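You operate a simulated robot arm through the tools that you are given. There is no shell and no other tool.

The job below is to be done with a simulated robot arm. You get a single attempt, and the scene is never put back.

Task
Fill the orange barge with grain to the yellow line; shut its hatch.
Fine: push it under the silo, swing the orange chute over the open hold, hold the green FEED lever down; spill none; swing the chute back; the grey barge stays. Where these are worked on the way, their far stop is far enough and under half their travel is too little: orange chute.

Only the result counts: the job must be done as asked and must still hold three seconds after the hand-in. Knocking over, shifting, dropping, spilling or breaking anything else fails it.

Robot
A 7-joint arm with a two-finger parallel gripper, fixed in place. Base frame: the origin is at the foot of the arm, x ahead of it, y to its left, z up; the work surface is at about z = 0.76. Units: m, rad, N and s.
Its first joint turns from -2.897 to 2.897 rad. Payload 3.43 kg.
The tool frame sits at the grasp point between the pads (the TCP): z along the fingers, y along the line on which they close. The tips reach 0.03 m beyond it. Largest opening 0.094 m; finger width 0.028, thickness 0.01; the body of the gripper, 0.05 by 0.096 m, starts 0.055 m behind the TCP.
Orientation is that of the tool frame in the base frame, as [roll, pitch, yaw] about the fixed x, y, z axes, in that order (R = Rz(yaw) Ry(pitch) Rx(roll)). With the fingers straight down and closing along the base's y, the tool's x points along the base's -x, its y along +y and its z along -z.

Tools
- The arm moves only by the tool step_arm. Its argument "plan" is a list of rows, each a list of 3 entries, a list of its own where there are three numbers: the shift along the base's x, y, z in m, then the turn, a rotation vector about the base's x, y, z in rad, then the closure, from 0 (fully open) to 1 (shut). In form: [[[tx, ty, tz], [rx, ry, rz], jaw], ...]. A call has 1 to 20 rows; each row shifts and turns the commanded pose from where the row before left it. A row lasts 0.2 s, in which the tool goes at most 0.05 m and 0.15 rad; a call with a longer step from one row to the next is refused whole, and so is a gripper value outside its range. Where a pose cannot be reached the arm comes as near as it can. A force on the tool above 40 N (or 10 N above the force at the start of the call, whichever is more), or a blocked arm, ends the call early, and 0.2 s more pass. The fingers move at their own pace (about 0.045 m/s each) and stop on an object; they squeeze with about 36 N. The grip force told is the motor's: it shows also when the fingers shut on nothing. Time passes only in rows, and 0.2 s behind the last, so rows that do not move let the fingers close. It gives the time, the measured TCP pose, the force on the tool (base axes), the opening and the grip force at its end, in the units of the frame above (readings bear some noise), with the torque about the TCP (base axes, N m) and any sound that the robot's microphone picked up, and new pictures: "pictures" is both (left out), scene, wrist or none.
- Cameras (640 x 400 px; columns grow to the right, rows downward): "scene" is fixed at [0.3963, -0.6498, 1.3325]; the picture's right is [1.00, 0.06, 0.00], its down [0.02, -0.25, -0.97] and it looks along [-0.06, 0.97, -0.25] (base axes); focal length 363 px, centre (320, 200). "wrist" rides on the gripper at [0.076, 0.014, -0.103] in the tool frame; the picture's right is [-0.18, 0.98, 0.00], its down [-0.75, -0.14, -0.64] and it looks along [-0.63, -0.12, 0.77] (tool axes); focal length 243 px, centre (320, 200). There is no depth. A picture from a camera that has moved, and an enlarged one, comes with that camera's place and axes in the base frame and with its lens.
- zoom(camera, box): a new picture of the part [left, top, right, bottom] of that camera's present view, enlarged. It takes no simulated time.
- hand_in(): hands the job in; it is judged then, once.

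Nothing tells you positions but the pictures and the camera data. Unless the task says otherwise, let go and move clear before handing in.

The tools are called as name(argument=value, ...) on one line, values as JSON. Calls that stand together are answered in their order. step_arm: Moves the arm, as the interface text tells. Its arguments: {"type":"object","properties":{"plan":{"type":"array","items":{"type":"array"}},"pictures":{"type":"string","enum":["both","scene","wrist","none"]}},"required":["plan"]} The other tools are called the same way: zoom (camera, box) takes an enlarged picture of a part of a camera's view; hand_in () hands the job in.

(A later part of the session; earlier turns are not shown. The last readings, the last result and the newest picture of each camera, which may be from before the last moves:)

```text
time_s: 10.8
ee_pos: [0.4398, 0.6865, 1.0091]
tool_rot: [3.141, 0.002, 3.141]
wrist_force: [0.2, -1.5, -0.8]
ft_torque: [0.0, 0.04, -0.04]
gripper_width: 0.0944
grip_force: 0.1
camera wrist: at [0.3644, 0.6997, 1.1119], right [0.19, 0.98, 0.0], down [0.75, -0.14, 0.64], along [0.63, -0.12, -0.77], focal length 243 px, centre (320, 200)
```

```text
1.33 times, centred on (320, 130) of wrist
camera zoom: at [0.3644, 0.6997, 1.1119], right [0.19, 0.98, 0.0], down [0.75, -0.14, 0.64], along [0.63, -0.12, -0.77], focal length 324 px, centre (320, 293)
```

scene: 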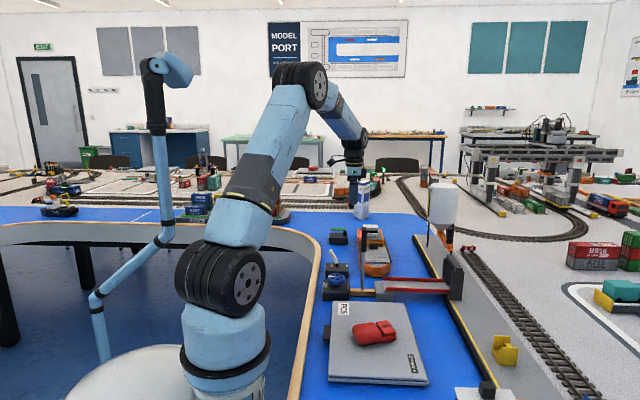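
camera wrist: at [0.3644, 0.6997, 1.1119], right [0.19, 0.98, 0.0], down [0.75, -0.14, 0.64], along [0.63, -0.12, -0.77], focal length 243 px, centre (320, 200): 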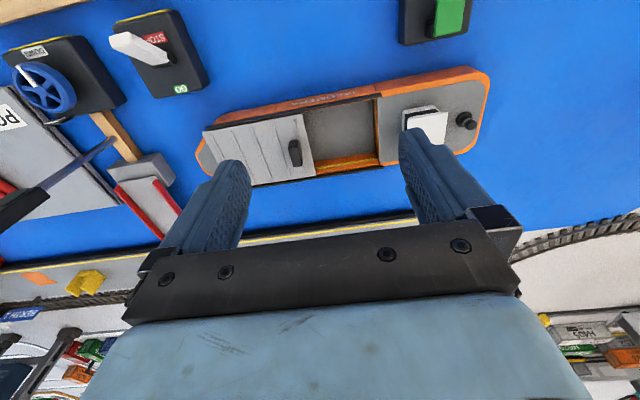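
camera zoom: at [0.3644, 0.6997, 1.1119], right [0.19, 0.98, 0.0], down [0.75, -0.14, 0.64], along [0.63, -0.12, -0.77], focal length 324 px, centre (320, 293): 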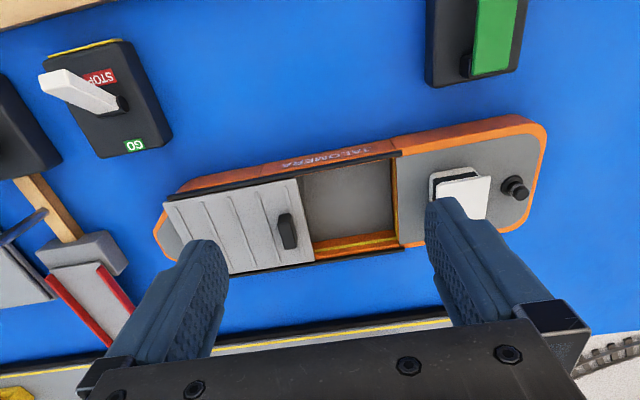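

The hold is open and the barge hasn't moved. Next I'll lower the open fingers on the barge's near (-x) side, so both fingers push it evenly toward the quay.

step_arm(plan=[[[-0.01, 0.0, -0.04], [0, 0, 0], 0], [[-0.005, 0.0, -0.045], [0, 0, 0], 0], [[0, 0.0, -0.045], [0, 0, 0], 0], [[0, 0.0, -0.045], [0, 0, 0], 0], [[0, 0.0, -0.027], [0, 0, 0], 0]])

zoom(camera="scene", box=[330, 200, 420, 280])

zoom(camera="scene", box=[430, 220, 470, 260])

```text
time_s: 12.0
ee_pos: [0.4218, 0.6874, 0.8079]
tool_rot: [-3.141, 0.0, 3.138]
wrist_force: [-0.5, 0.4, 0.5]
ft_torque: [0.02, 0.04, -0.02]
gripper_width: 0.0939
grip_force: 0.0
camera wrist: at [0.3463, 0.7012, 0.9113], right [0.19, 0.98, 0.0], down [0.75, -0.14, 0.64], along [0.63, -0.12, -0.77], focal length 243 px, centre (320, 200)
```

scene: 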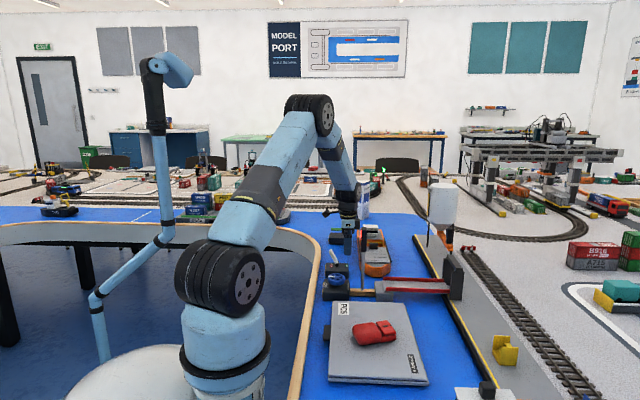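
wrist: 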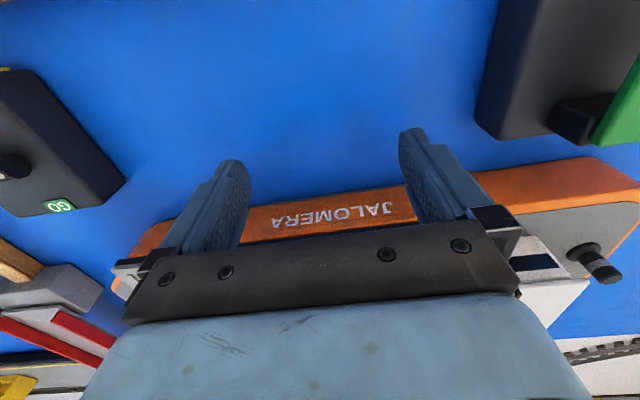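

```text
5.00 times, centred on (375, 240) of scene
camera zoom: at [0.3963, -0.6498, 1.3325], right [1.0, 0.06, 0.0], down [0.02, -0.25, -0.97], along [-0.06, 0.97, -0.25], focal length 1814 px, centre (45, 0)
```

zoom: 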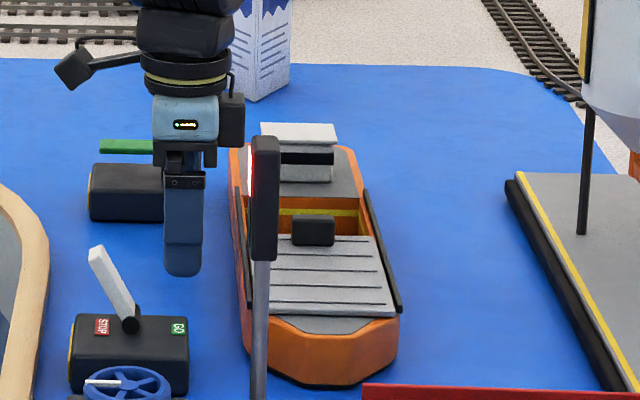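

```text
10.00 times, centred on (450, 240) of scene
camera zoom: at [0.3963, -0.6498, 1.3325], right [1.0, 0.06, 0.0], down [0.02, -0.25, -0.97], along [-0.06, 0.97, -0.25], focal length 3627 px, centre (-980, -200)
```

zoom: 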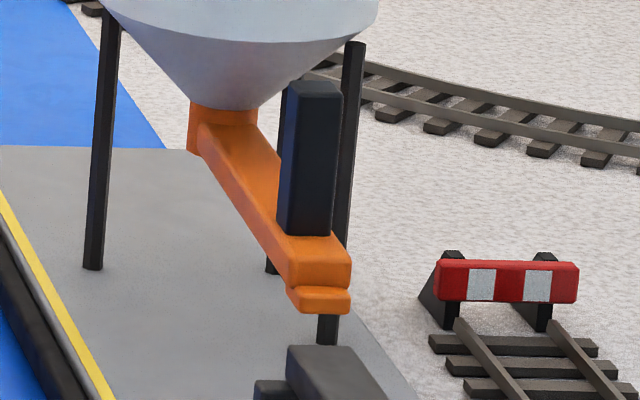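

The fingers are beside the hull, spanning its middle. I'll push it slowly in +x toward the quay and check that it follows straight.

step_arm(plan=[[[0.01, 0, 0], [0, 0, 0], 0], [[0.01, 0, 0], [0, 0, 0], 0], [[0.01, 0, 0], [0, 0, 0], 0], [[0.01, 0, 0], [0, 0, 0], 0], [[0.01, 0, 0], [0, 0, 0], 0], [[0.01, 0, 0], [0, 0, 0], 0], [[0.01, 0, 0], [0, 0, 0], 0]])

zoom(camera="scene", box=[340, 200, 440, 280])

```text
time_s: 13.6
ee_pos: [0.4921, 0.686, 0.808]
tool_rot: [-3.141, 0.001, 3.141]
wrist_force: [-2.4, 0.0, 1.2]
ft_torque: [-0.04, 0.0, -0.05]
gripper_width: 0.0939
grip_force: 0.0
camera wrist: at [0.4172, 0.7006, 0.9108], right [0.18, 0.98, 0.0], down [0.75, -0.14, 0.64], along [0.63, -0.12, -0.77], focal length 243 px, centre (320, 200)
```

scene: 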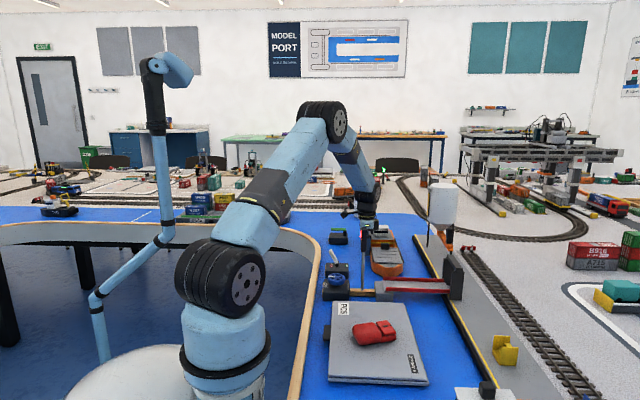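
wrist: 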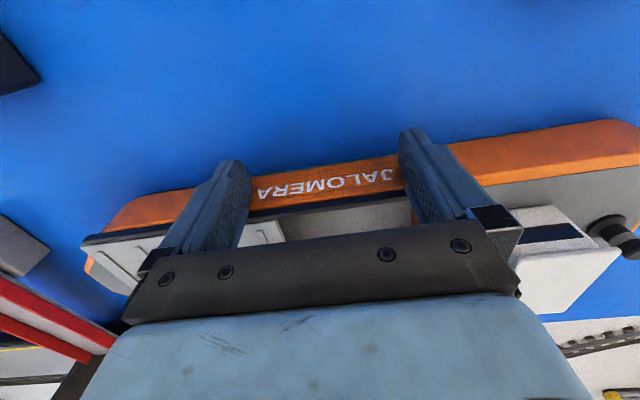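

```text
5.00 times, centred on (390, 240) of scene
camera zoom: at [0.3963, -0.6498, 1.3325], right [1.0, 0.06, 0.0], down [0.02, -0.25, -0.97], along [-0.06, 0.97, -0.25], focal length 1814 px, centre (-30, 0)
```

zoom: 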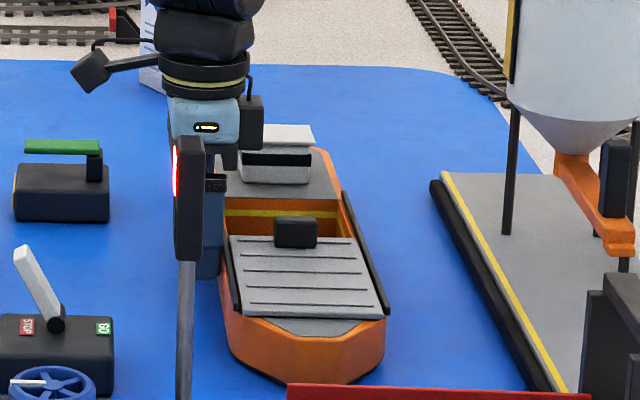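

The barge follows straight with about 2.4 N. I'll keep pushing.

step_arm(plan=[[[0.01, 0, 0], [0, 0, 0], 0], [[0.01, 0, 0], [0, 0, 0], 0], [[0.01, 0, 0], [0, 0, 0], 0], [[0.01, 0, 0], [0, 0, 0], 0], [[0.01, 0, 0], [0, 0, 0], 0], [[0.008, 0, 0], [0, 0, 0], 0], [[0.005, 0, 0], [0, 0, 0], 0]])

zoom(camera="scene", box=[360, 200, 460, 280])

```text
time_s: 15.2
ee_pos: [0.5558, 0.686, 0.8085]
tool_rot: [-3.141, 0.0, 3.141]
wrist_force: [-2.9, 0.7, 2.6]
ft_torque: [0.04, 0.0, 0.05]
gripper_width: 0.0942
grip_force: 0.1
camera wrist: at [0.4791, 0.7009, 0.9113], right [0.18, 0.98, 0.0], down [0.75, -0.14, 0.64], along [0.63, -0.12, -0.77], focal length 243 px, centre (320, 200)
```

scene: 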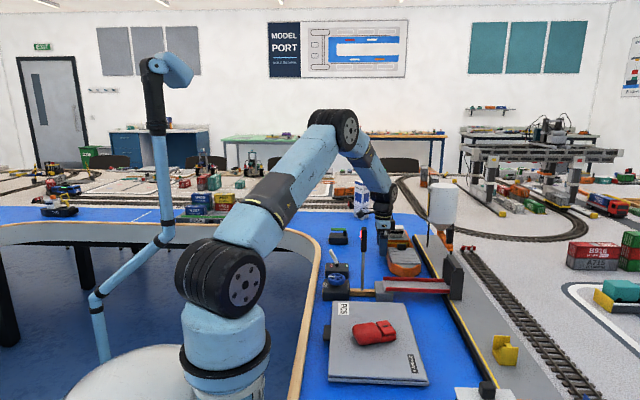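
wrist: 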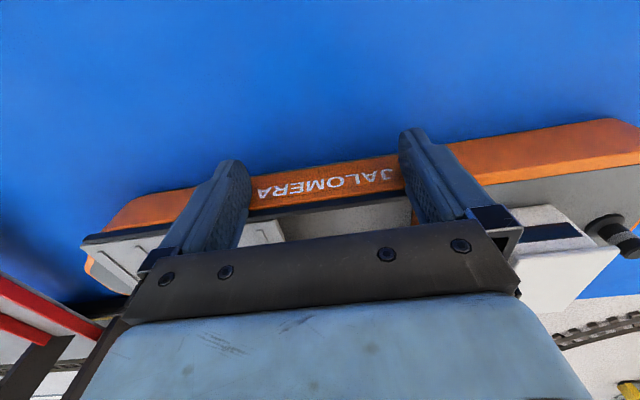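

```text
5.00 times, centred on (410, 240) of scene
camera zoom: at [0.3963, -0.6498, 1.3325], right [1.0, 0.06, 0.0], down [0.02, -0.25, -0.97], along [-0.06, 0.97, -0.25], focal length 1814 px, centre (-130, 0)
```

zoom: 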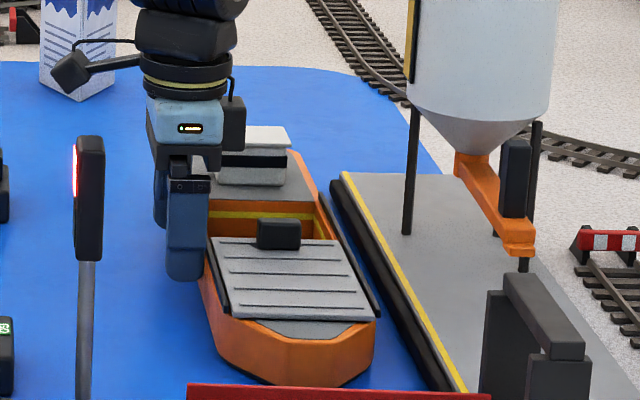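

A gap of about 2 cm to the fender remains. I'll ease it in with small steps until it touches.

step_arm(plan=[[[0.004, 0, 0], [0, 0, 0], 0], [[0.004, 0, 0], [0, 0, 0], 0], [[0.004, 0, 0], [0, 0, 0], 0], [[0.003, 0, 0], [0, 0, 0], 0]])

zoom(camera="scene", box=[360, 200, 460, 280])

```text
time_s: 16.2
ee_pos: [0.5708, 0.6854, 0.8072]
tool_rot: [-3.14, -0.001, 3.14]
wrist_force: [-3.0, -0.4, 0.8]
ft_torque: [0.0, -0.02, 0.02]
gripper_width: 0.094
grip_force: 0.1
camera wrist: at [0.4956, 0.7007, 0.9107], right [0.19, 0.98, 0.0], down [0.75, -0.14, 0.64], along [0.63, -0.12, -0.77], focal length 243 px, centre (320, 200)
```

scene: 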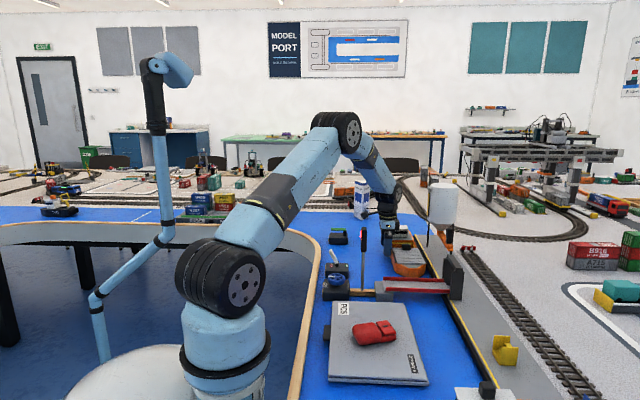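
wrist: 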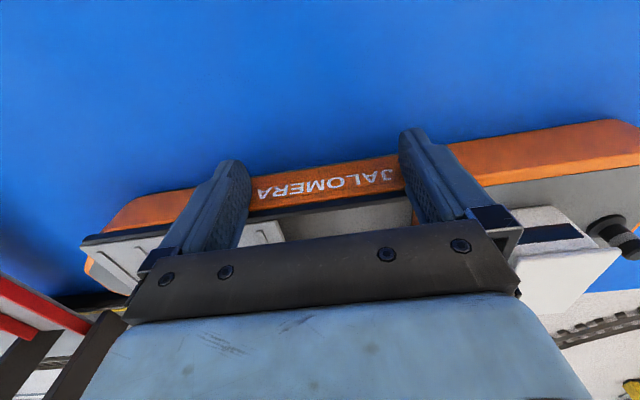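

```text
5.00 times, centred on (410, 240) of scene
camera zoom: at [0.3963, -0.6498, 1.3325], right [1.0, 0.06, 0.0], down [0.02, -0.25, -0.97], along [-0.06, 0.97, -0.25], focal length 1814 px, centre (-130, 0)
```

zoom: 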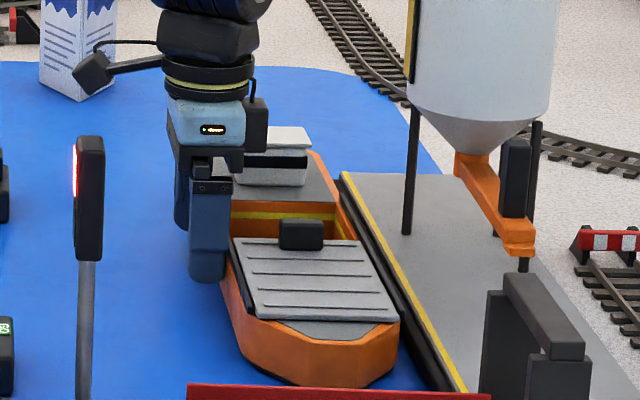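

Almost touching. I'll continue in 3 mm steps until the force rises.

step_arm(plan=[[[0.003, 0, 0], [0, 0, 0], 0], [[0.003, 0, 0], [0, 0, 0], 0], [[0.003, 0, 0], [0, 0, 0], 0]])

zoom(camera="scene", box=[360, 200, 460, 280])

```text
time_s: 17.0
ee_pos: [0.5798, 0.6868, 0.8084]
tool_rot: [-3.141, 0.0, 3.14]
wrist_force: [-3.6, -0.6, 0.3]
ft_torque: [0.07, 0.01, 0.0]
gripper_width: 0.094
grip_force: 0.0
camera wrist: at [0.5041, 0.7016, 0.9112], right [0.19, 0.98, 0.0], down [0.75, -0.14, 0.64], along [0.63, -0.12, -0.77], focal length 243 px, centre (320, 200)
```

scene: 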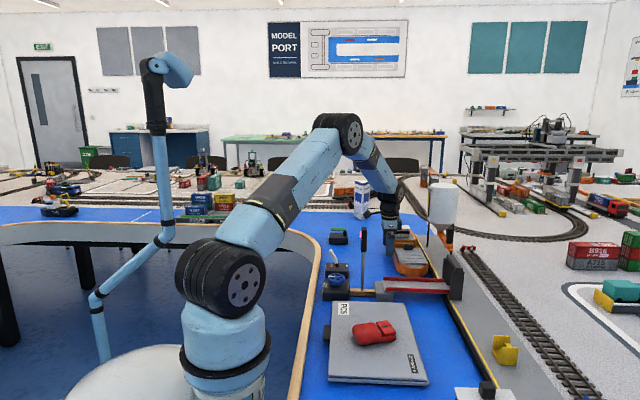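
wrist: 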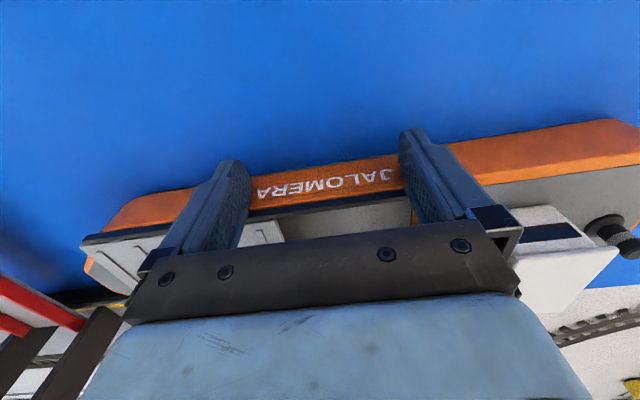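

```text
5.00 times, centred on (410, 240) of scene
camera zoom: at [0.3963, -0.6498, 1.3325], right [1.0, 0.06, 0.0], down [0.02, -0.25, -0.97], along [-0.06, 0.97, -0.25], focal length 1814 px, centre (-130, 0)
```

zoom: 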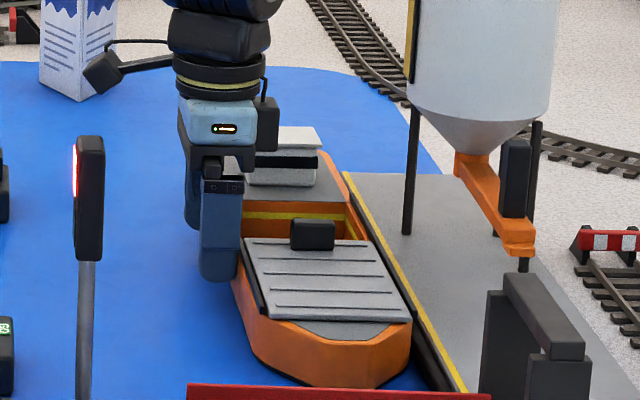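

The barge's hull is now at the fender (centre x≈0.646), with the hold centred under where the chute spout will come. I'll back away and rise for an overhead look.

step_arm(plan=[[[-0.02, 0, 0], [0, 0, 0], 0], [[-0.03, 0, 0.02], [0, 0, 0], 0], [[-0.02, 0, 0.045], [0, 0, 0], 0], [[0, 0, 0.045], [0, 0, 0], 0], [[0, 0, 0.045], [0, 0, 0], 0], [[0, 0, 0.045], [0, 0, 0], 0]])

zoom(camera="scene", box=[370, 200, 470, 280])

zoom(camera="wrist", box=[200, 60, 440, 230])

```text
time_s: 18.4
ee_pos: [0.5115, 0.6875, 1.0077]
tool_rot: [-3.14, -0.001, 3.14]
wrist_force: [1.3, 1.0, 0.0]
ft_torque: [0.0, -0.03, 0.01]
gripper_width: 0.0942
grip_force: 0.1
camera wrist: at [0.4353, 0.7017, 1.1111], right [0.19, 0.98, 0.0], down [0.75, -0.14, 0.64], along [0.63, -0.12, -0.77], focal length 243 px, centre (320, 200)
```

scene: 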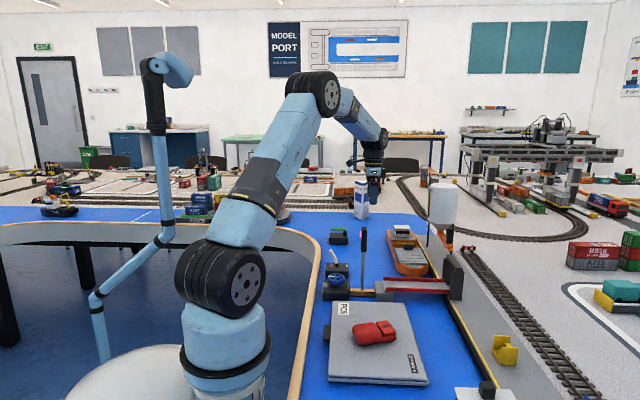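
wrist: 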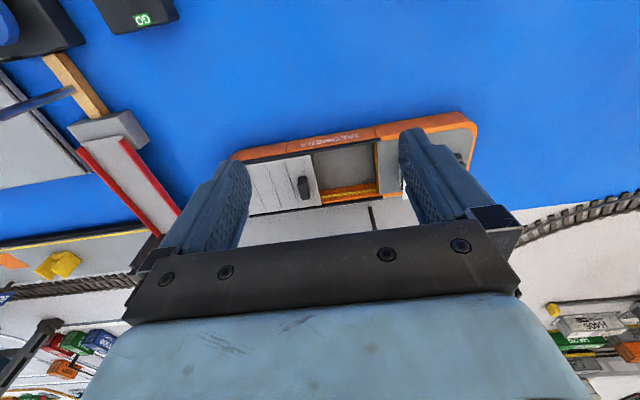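

```text
5.00 times, centred on (420, 240) of scene
camera zoom: at [0.3963, -0.6498, 1.3325], right [1.0, 0.06, 0.0], down [0.02, -0.25, -0.97], along [-0.06, 0.97, -0.25], focal length 1814 px, centre (-180, 0)
```

zoom: 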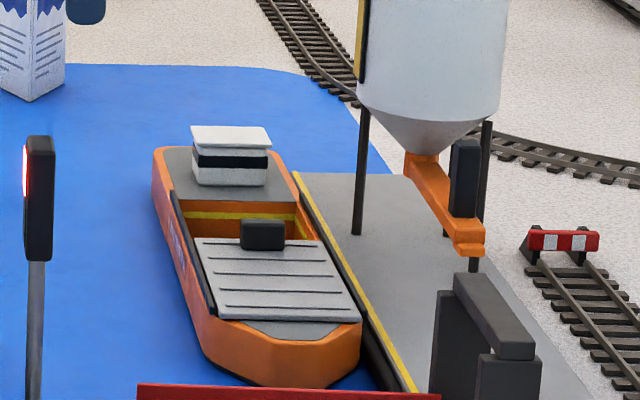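

```text
2.35 times, centred on (320, 145) of wrist
camera zoom: at [0.4353, 0.7017, 1.1111], right [0.19, 0.98, 0.0], down [0.75, -0.14, 0.64], along [0.63, -0.12, -0.77], focal length 571 px, centre (320, 329)
```

zoom: 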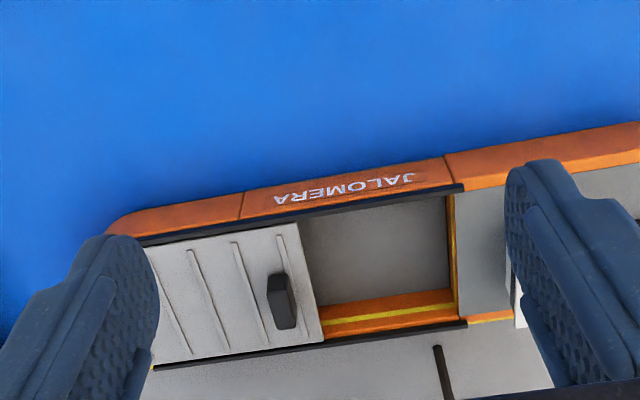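

The barge sits under the silo, open hold y≈0.657–0.748. Next I'll turn the gripper 90° with a slight tilt away from the silo, heading to the black handle on the chute near (0.772, 0.594).

step_arm(plan=[[[0.018, -0.012, 0.003], [0, 0, 0.1428], 0], [[0.018, -0.012, 0.003], [0, 0, 0.1428], 0], [[0.018, -0.012, 0.003], [0, 0, 0.1428], 0], [[0.018, -0.012, 0.003], [0, 0, 0.1428], 0], [[0.018, -0.012, 0.003], [0, 0, 0.1428], 0], [[0.018, -0.012, 0.003], [0, 0, 0.1428], 0], [[0.018, -0.012, 0.003], [0, 0, 0.1428], 0], [[0.018, -0.012, 0.003], [0, 0, 0.1428], 0], [[0.018, -0.012, 0.003], [0, 0, 0.1428], 0], [[0.018, -0.012, 0.003], [0, 0, 0.1428], 0], [[0.018, -0.012, 0.003], [0, 0, 0.1428], 0]])

zoom(camera="wrist", box=[200, 60, 440, 230])

```text
time_s: 20.8
ee_pos: [0.7081, 0.5534, 1.0403]
tool_rot: [-3.141, -0.001, -1.571]
wrist_force: [-0.4, 0.9, -0.1]
ft_torque: [-0.01, -0.06, 0.03]
gripper_width: 0.0942
grip_force: 0.0
camera wrist: at [0.6937, 0.4786, 1.1436], right [-0.98, 0.18, 0.0], down [0.14, 0.75, 0.64], along [0.12, 0.63, -0.77], focal length 243 px, centre (320, 200)
```

scene: 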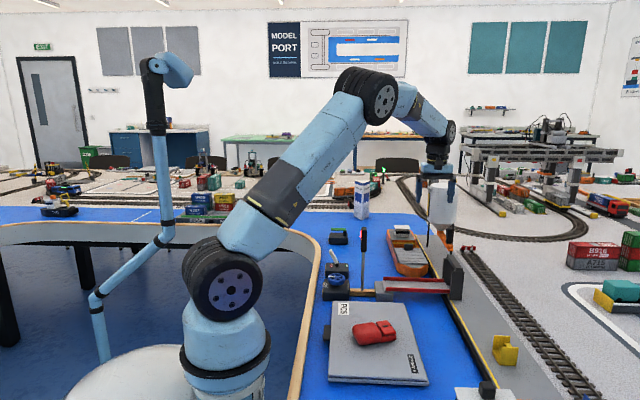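
wrist: 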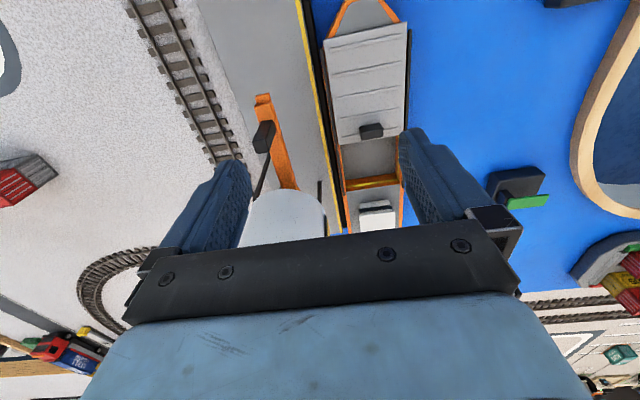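

```text
2.35 times, centred on (320, 145) of wrist
camera zoom: at [0.6937, 0.4786, 1.1436], right [-0.98, 0.18, 0.0], down [0.14, 0.75, 0.64], along [0.12, 0.63, -0.77], focal length 571 px, centre (320, 329)
```

zoom: 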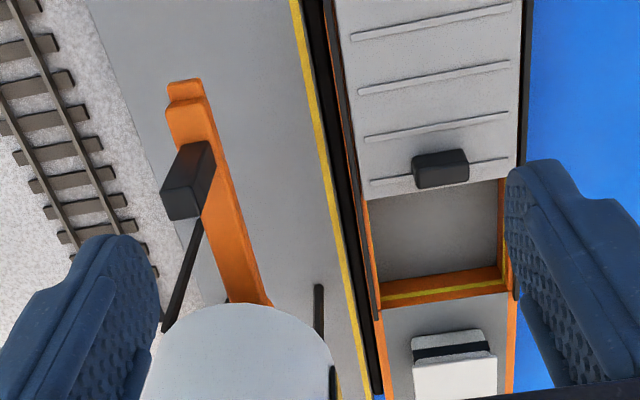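

Great view of the chute and handle. I'll zoom on the handle for exact position.

zoom(camera="wrist", box=[235, 80, 325, 200])

zoom(camera="scene", box=[410, 160, 490, 260])

```text
3.33 times, centred on (280, 140) of wrist
camera zoom: at [0.6937, 0.4786, 1.1436], right [-0.98, 0.18, 0.0], down [0.14, 0.75, 0.64], along [0.12, 0.63, -0.77], focal length 809 px, centre (453, 400)
```

zoom: 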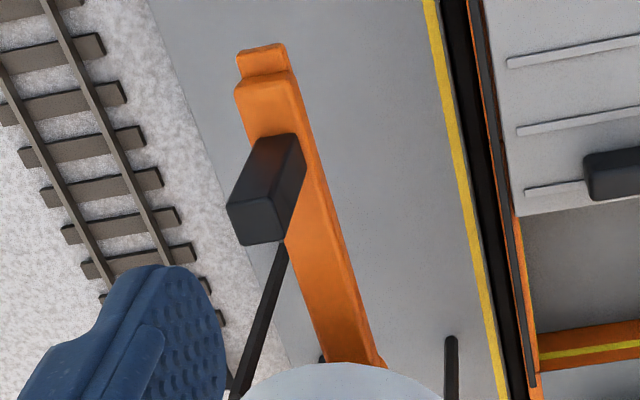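

```text
4.00 times, centred on (450, 210) of scene
camera zoom: at [0.3963, -0.6498, 1.3325], right [1.0, 0.06, 0.0], down [0.02, -0.25, -0.97], along [-0.06, 0.97, -0.25], focal length 1451 px, centre (-200, 160)
```

zoom: 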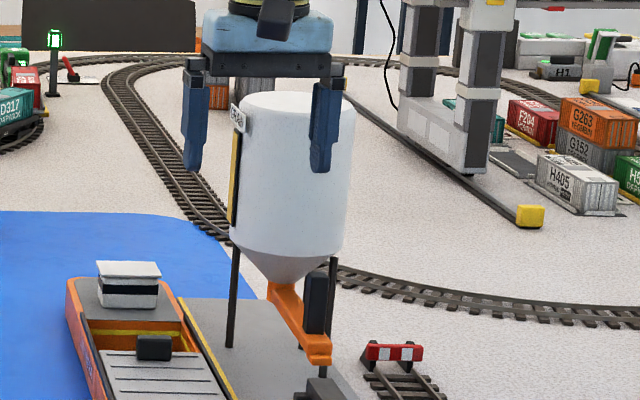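

The handle is a ~14 mm square post at (0.774, 0.583), z≈0.873–0.918; the swing axis is near (0.773, 0.70). I'll tilt the tool 0.3 rad and come above the handle.

step_arm(plan=[[[0.0, -0.005, 0.0], [0.15, 0, 0], 0], [[0.0, 0, 0.0], [0.15, 0, 0], 0], [[0.022, 0.01, -0.02], [0, 0, 0], 0.3], [[0.022, 0.01, -0.025], [0, 0, 0], 0.5], [[0.022, 0.011, -0.025], [0, 0, 0], 0.5]])

zoom(camera="wrist", box=[230, 80, 410, 220])

zoom(camera="scene", box=[400, 160, 500, 260])

```text
time_s: 22.0
ee_pos: [0.7715, 0.5798, 0.9721]
tool_rot: [3.141, 0.3, -1.571]
wrist_force: [-0.8, -0.4, 0.8]
ft_torque: [0.0, 0.01, -0.02]
gripper_width: 0.0469
grip_force: 0.0
camera wrist: at [0.7582, 0.4778, 1.0477], right [-0.98, 0.18, 0.05], down [0.14, 0.53, 0.84], along [0.12, 0.83, -0.55], focal length 243 px, centre (320, 200)
```

scene: 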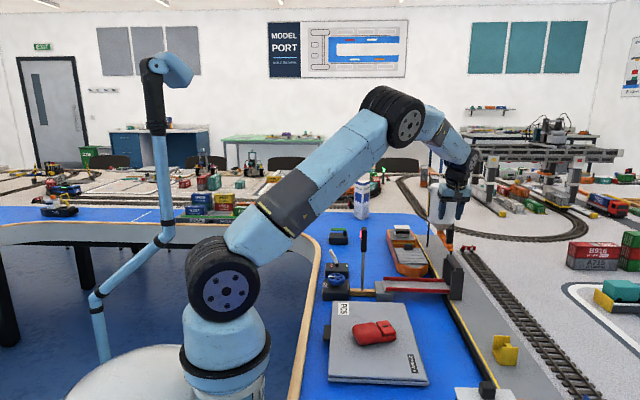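
wrist: 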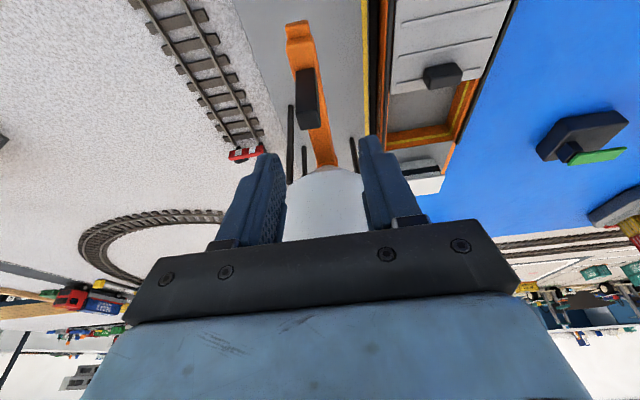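

```text
2.86 times, centred on (320, 150) of wrist
camera zoom: at [0.7582, 0.4778, 1.0477], right [-0.98, 0.18, 0.05], down [0.14, 0.53, 0.84], along [0.12, 0.83, -0.55], focal length 693 px, centre (320, 343)
```

zoom: 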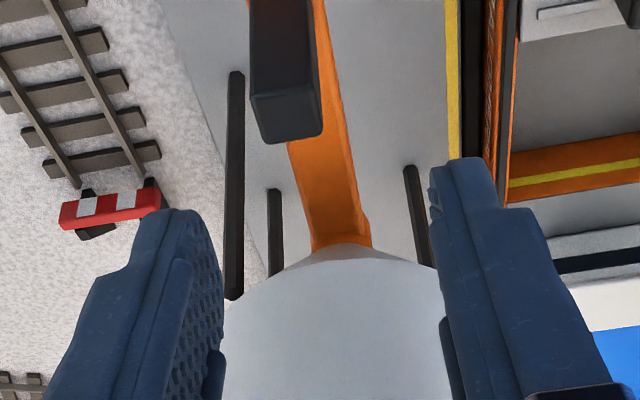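

```text
4.00 times, centred on (450, 210) of scene
camera zoom: at [0.3963, -0.6498, 1.3325], right [1.0, 0.06, 0.0], down [0.02, -0.25, -0.97], along [-0.06, 0.97, -0.25], focal length 1451 px, centre (-200, 160)
```

zoom: 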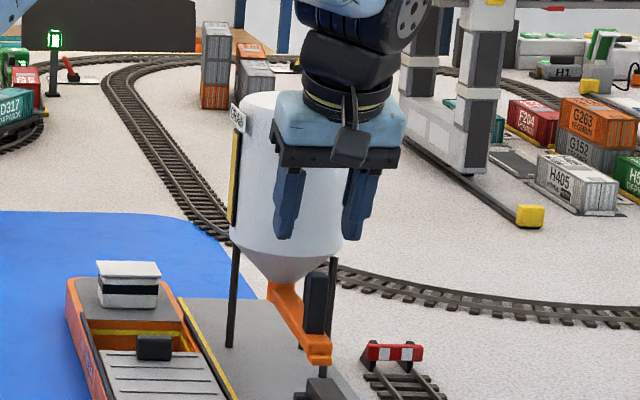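

The handle top is at about (0.776, 0.581). I'll lower over it with a 47 mm gap.

step_arm(plan=[[[0.004, -0.001, -0.02], [0, 0, 0], 0.5], [[0, -0.001, -0.021], [0, 0, 0], 0.5], [[0, 0, -0.021], [0, 0, 0], 0.5], [[0, 0, 0], [0, 0, 0], 0.5]])

zoom(camera="wrist", box=[230, 80, 410, 220])

zoom(camera="scene", box=[420, 190, 480, 260])

```text
time_s: 23.0
ee_pos: [0.7794, 0.5772, 0.9085]
tool_rot: [3.141, 0.301, -1.572]
wrist_force: [-1.0, 0.3, 0.1]
ft_torque: [0.0, -0.02, -0.03]
gripper_width: 0.0468
grip_force: 0.1
camera wrist: at [0.765, 0.4748, 0.9838], right [-0.98, 0.18, 0.06], down [0.14, 0.53, 0.84], along [0.12, 0.83, -0.55], focal length 243 px, centre (320, 200)
```

scene: 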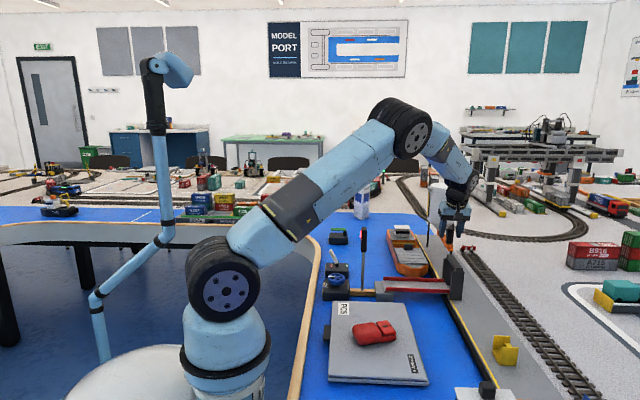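
wrist: 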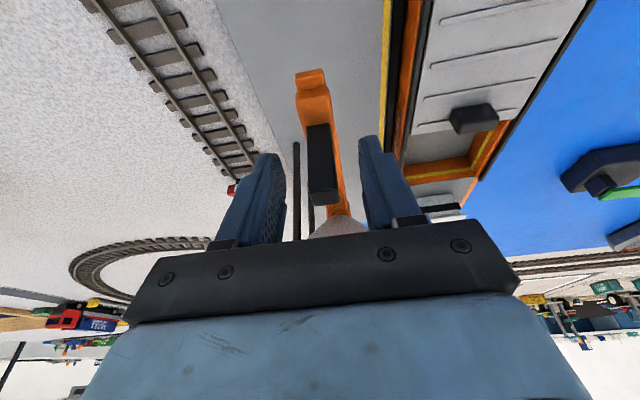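

```text
2.86 times, centred on (320, 150) of wrist
camera zoom: at [0.765, 0.4748, 0.9838], right [-0.98, 0.18, 0.06], down [0.14, 0.53, 0.84], along [0.12, 0.83, -0.55], focal length 693 px, centre (320, 343)
```

zoom: 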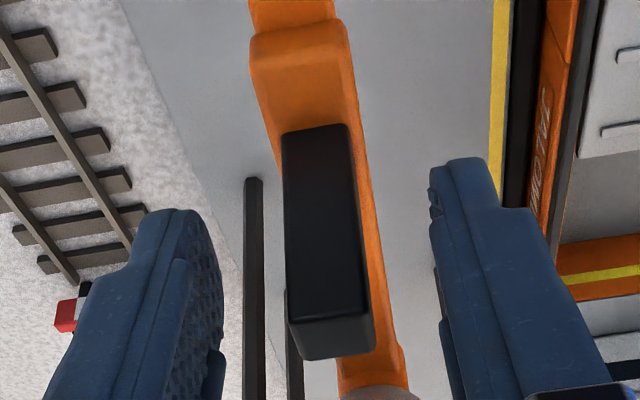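

```text
5.71 times, centred on (450, 225) of scene
camera zoom: at [0.3963, -0.6498, 1.3325], right [1.0, 0.06, 0.0], down [0.02, -0.25, -0.97], along [-0.06, 0.97, -0.25], focal length 2073 px, centre (-423, 57)
```

zoom: 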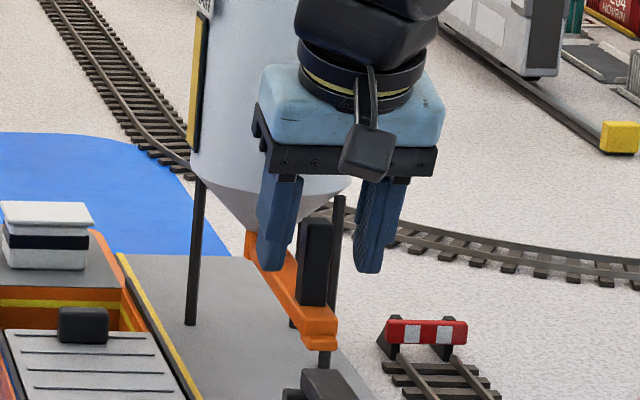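

The handle is between the fingers. I'll narrow the gap to a loose cage around it.

step_arm(plan=[[[-0.002, 0.002, 0], [0, 0, 0], 0.78], [[0, 0, 0], [0, 0, 0], 0.78], [[0, 0, 0], [0, 0, 0], 0.78]])

zoom(camera="wrist", box=[230, 80, 410, 220])

zoom(camera="scene", box=[420, 190, 480, 260])

```text
time_s: 23.8
ee_pos: [0.7761, 0.58, 0.9084]
tool_rot: [3.14, 0.3, -1.573]
wrist_force: [0.7, 0.4, -0.2]
ft_torque: [0.03, 0.02, 0.01]
gripper_width: 0.0205
grip_force: 0.2
camera wrist: at [0.7625, 0.4771, 0.9843], right [-0.98, 0.18, 0.06], down [0.14, 0.53, 0.84], along [0.12, 0.83, -0.55], focal length 243 px, centre (320, 200)
```

scene: 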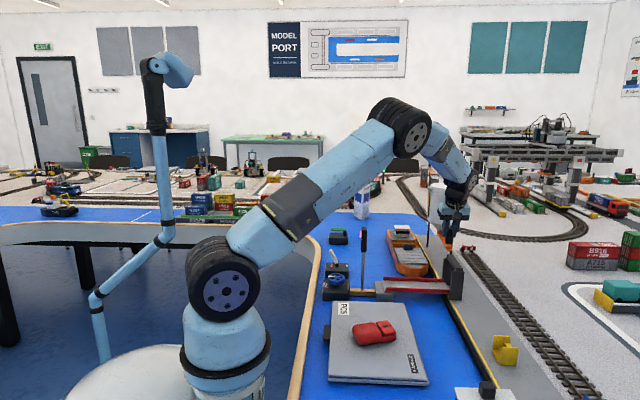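
wrist: 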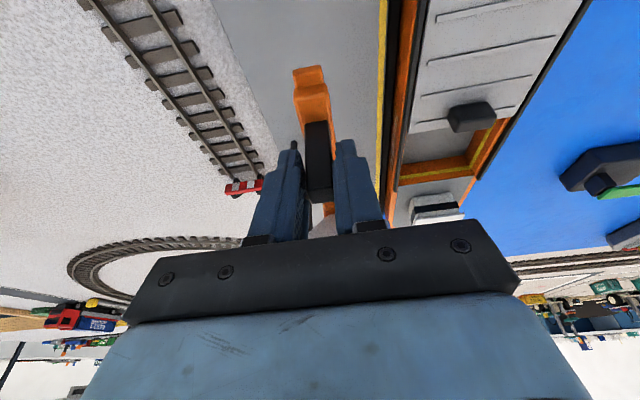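

```text
2.86 times, centred on (320, 150) of wrist
camera zoom: at [0.7625, 0.4771, 0.9843], right [-0.98, 0.18, 0.06], down [0.14, 0.53, 0.84], along [0.12, 0.83, -0.55], focal length 693 px, centre (320, 343)
```

zoom: 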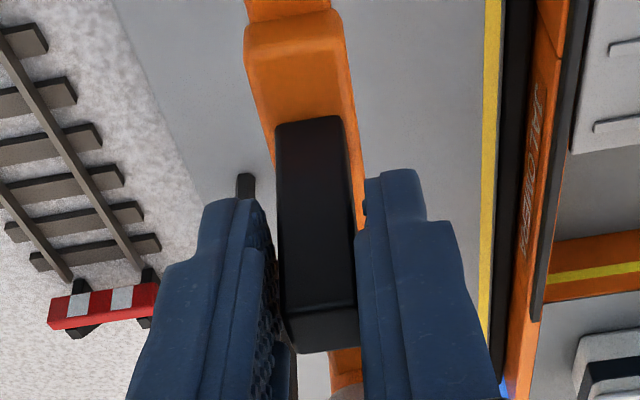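

```text
5.71 times, centred on (450, 225) of scene
camera zoom: at [0.3963, -0.6498, 1.3325], right [1.0, 0.06, 0.0], down [0.02, -0.25, -0.97], along [-0.06, 0.97, -0.25], focal length 2073 px, centre (-423, 57)
```

zoom: 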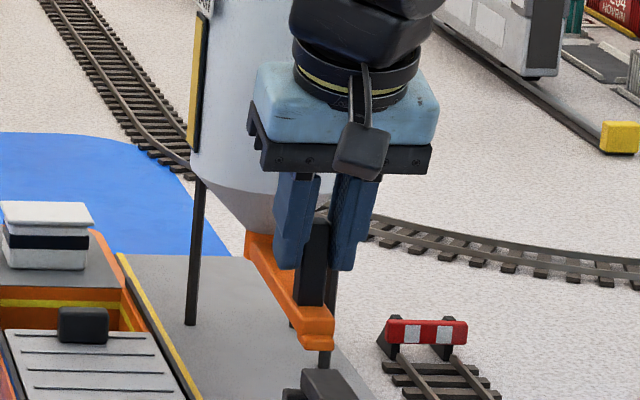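

The handle is caged. I'll swing it along the arc about the silo axis, rotating the tool with it, in stages.

step_arm(plan=[[[-0.012, 0.0003, 0], [0, 0, -0.1], 0.78], [[-0.0119, 0.0015, 0], [0, 0, -0.1], 0.78], [[-0.0117, 0.0027, 0], [0, 0, -0.1], 0.78], [[-0.0114, 0.0038, 0], [0, 0, -0.1], 0.78]])

zoom(camera="wrist", box=[230, 80, 410, 220])

zoom(camera="scene", box=[410, 190, 480, 260])

```text
time_s: 24.8
ee_pos: [0.73, 0.5881, 0.9078]
tool_rot: [3.141, 0.3, -1.974]
wrist_force: [-0.3, -0.1, 0.8]
ft_torque: [0.02, 0.03, 0.02]
gripper_width: 0.0207
grip_force: 0.1
camera wrist: at [0.6765, 0.4986, 0.9842], right [-0.84, 0.55, 0.06], down [0.34, 0.43, 0.84], along [0.43, 0.72, -0.55], focal length 243 px, centre (320, 200)
```

scene: 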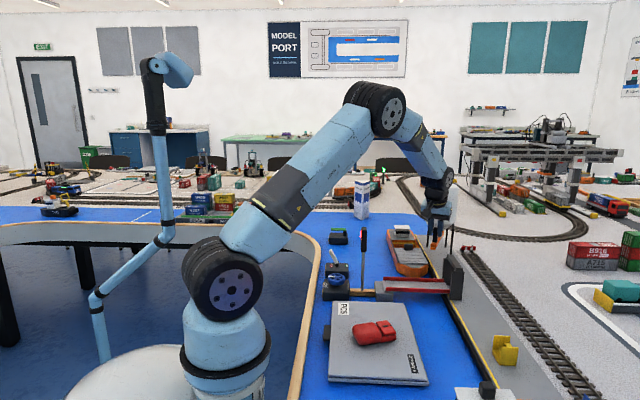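
wrist: 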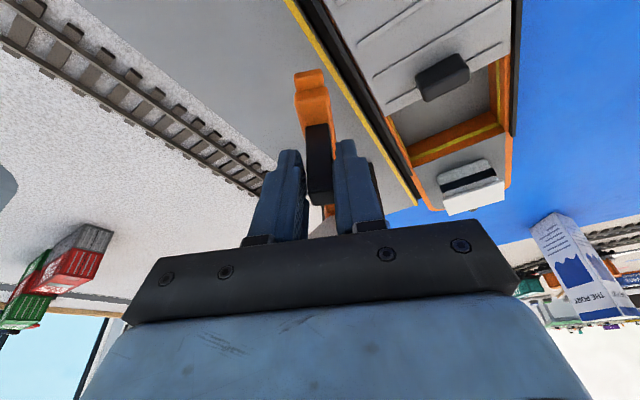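

```text
2.86 times, centred on (320, 150) of wrist
camera zoom: at [0.6765, 0.4986, 0.9842], right [-0.84, 0.55, 0.06], down [0.34, 0.43, 0.84], along [0.43, 0.72, -0.55], focal length 693 px, centre (320, 343)
```

zoom: 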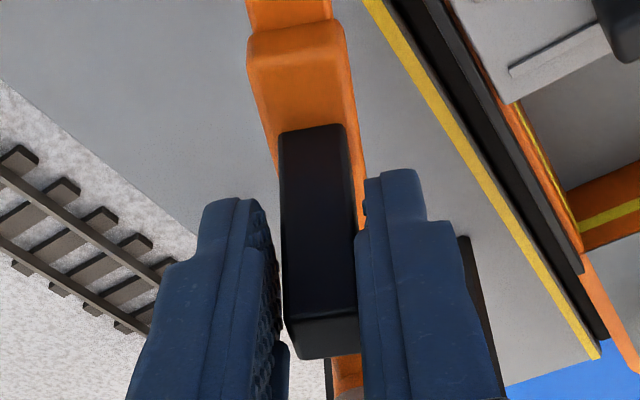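

```text
5.71 times, centred on (445, 225) of scene
camera zoom: at [0.3963, -0.6498, 1.3325], right [1.0, 0.06, 0.0], down [0.02, -0.25, -0.97], along [-0.06, 0.97, -0.25], focal length 2073 px, centre (-394, 57)
```

zoom: 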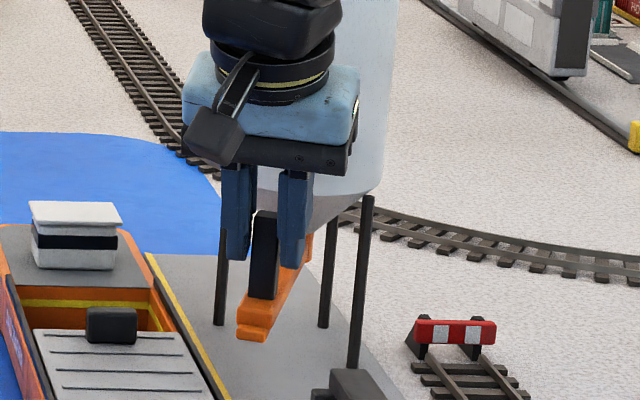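

The chute follows smoothly. I'll continue to about 0.9 rad and check clearance to the hatch knob.

step_arm(plan=[[[-0.0109, 0.005, 0], [0, 0, -0.1], 0.78], [[-0.0104, 0.006, 0], [0, 0, -0.1], 0.78], [[-0.0097, 0.007, 0], [0, 0, -0.1], 0.78], [[-0.009, 0.008, 0], [0, 0, -0.1], 0.78]])

zoom(camera="wrist", box=[200, 30, 460, 220])

zoom(camera="scene", box=[400, 190, 480, 260])

```text
time_s: 25.8
ee_pos: [0.6899, 0.6147, 0.9089]
tool_rot: [-3.142, 0.298, -2.374]
wrist_force: [0.7, -0.9, 0.5]
ft_torque: [0.01, 0.01, 0.02]
gripper_width: 0.0205
grip_force: 0.1
camera wrist: at [0.6058, 0.5531, 0.985], right [-0.56, 0.83, 0.05], down [0.48, 0.27, 0.84], along [0.68, 0.49, -0.55], focal length 243 px, centre (320, 200)
```

scene: 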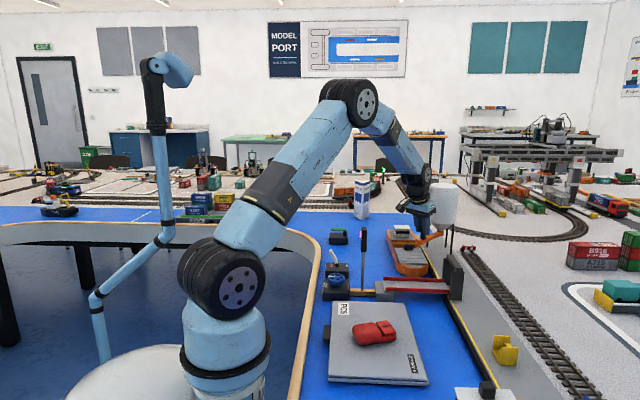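
wrist: 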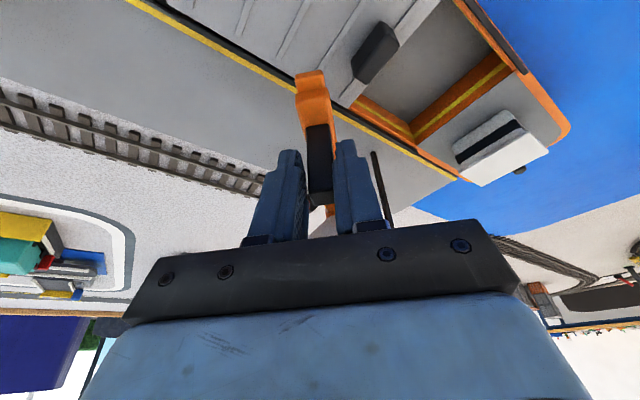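

```text
2.11 times, centred on (330, 125) of wrist
camera zoom: at [0.6058, 0.5531, 0.985], right [-0.56, 0.83, 0.05], down [0.48, 0.27, 0.84], along [0.68, 0.49, -0.55], focal length 511 px, centre (299, 358)
```

zoom: 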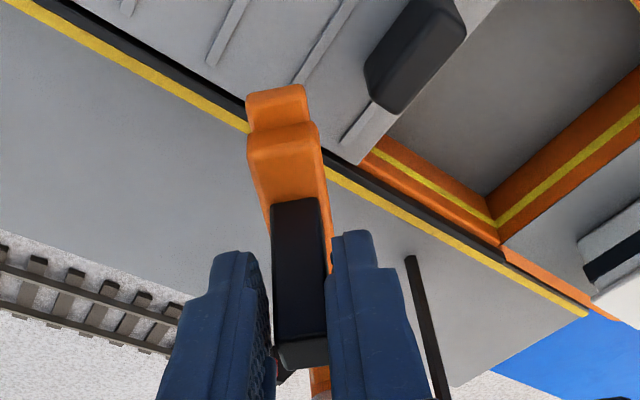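

```text
5.71 times, centred on (440, 225) of scene
camera zoom: at [0.3963, -0.6498, 1.3325], right [1.0, 0.06, 0.0], down [0.02, -0.25, -0.97], along [-0.06, 0.97, -0.25], focal length 2073 px, centre (-366, 57)
```

zoom: 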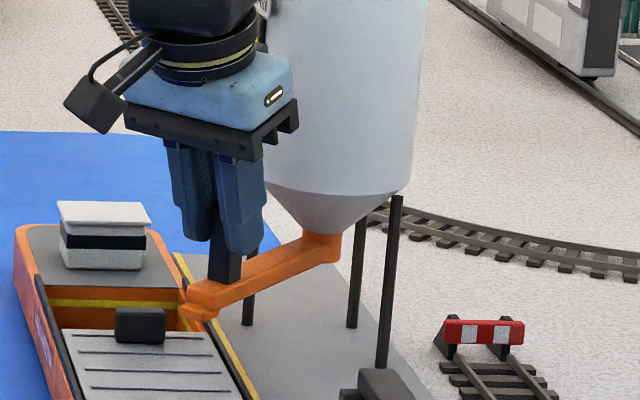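

The chute is at 45°, and its spout bottom (z≈0.845) should pass about 1 cm above the knob. I'll continue in small steps, watching the force.

step_arm(plan=[[[-0.0081, 0.0088, 0], [0, 0, -0.1], 0.78], [[-0.0036, 0.0048, 0], [0, 0, -0.05], 0.78]])

zoom(camera="wrist", box=[200, 30, 460, 220])

zoom(camera="scene", box=[390, 200, 460, 260])

```text
time_s: 26.4
ee_pos: [0.6783, 0.6286, 0.9099]
tool_rot: [3.139, 0.3, -2.525]
wrist_force: [0.6, 0.0, 0.2]
ft_torque: [0.02, 0.05, 0.02]
gripper_width: 0.0206
grip_force: 0.0
camera wrist: at [0.5859, 0.5803, 0.9845], right [-0.43, 0.9, 0.06], down [0.51, 0.19, 0.84], along [0.74, 0.38, -0.55], focal length 243 px, centre (320, 200)
```

scene: 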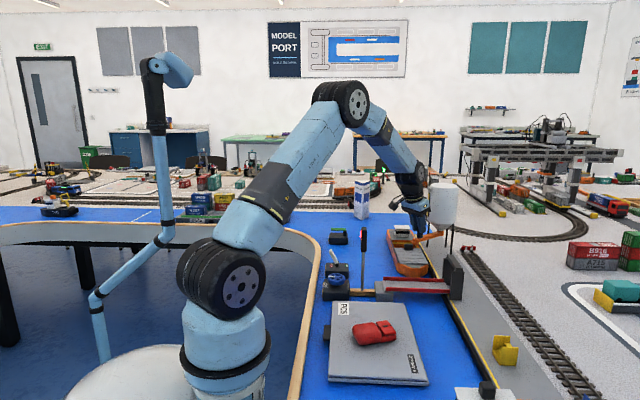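
wrist: 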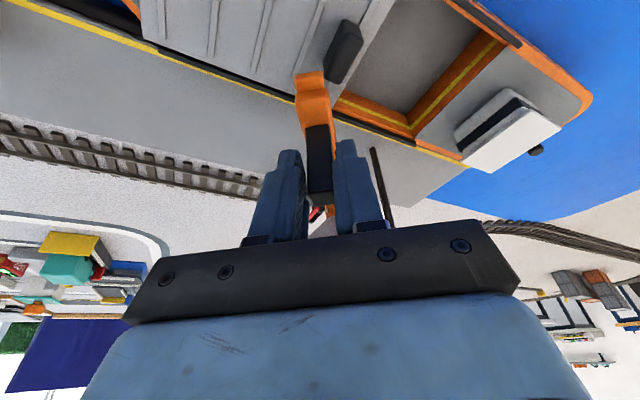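

```text
2.11 times, centred on (330, 125) of wrist
camera zoom: at [0.5859, 0.5803, 0.9845], right [-0.43, 0.9, 0.06], down [0.51, 0.19, 0.84], along [0.74, 0.38, -0.55], focal length 511 px, centre (299, 358)
```

zoom: 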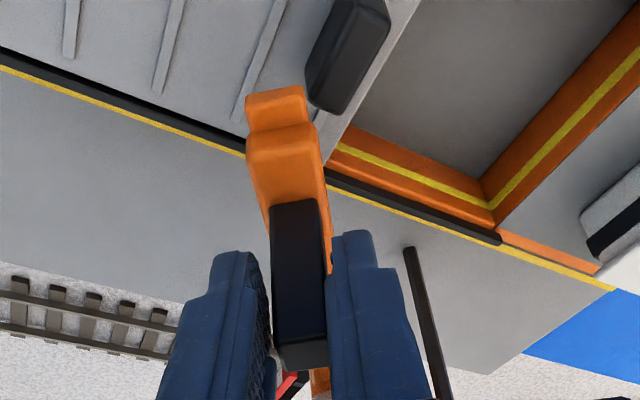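

```text
6.67 times, centred on (425, 230) of scene
camera zoom: at [0.3963, -0.6498, 1.3325], right [1.0, 0.06, 0.0], down [0.02, -0.25, -0.97], along [-0.06, 0.97, -0.25], focal length 2418 px, centre (-380, 0)
```

zoom: 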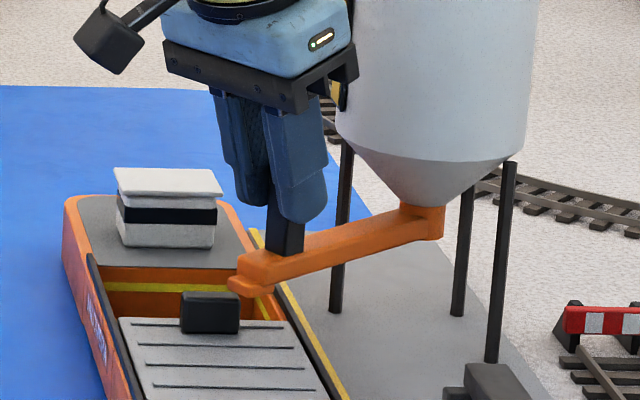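

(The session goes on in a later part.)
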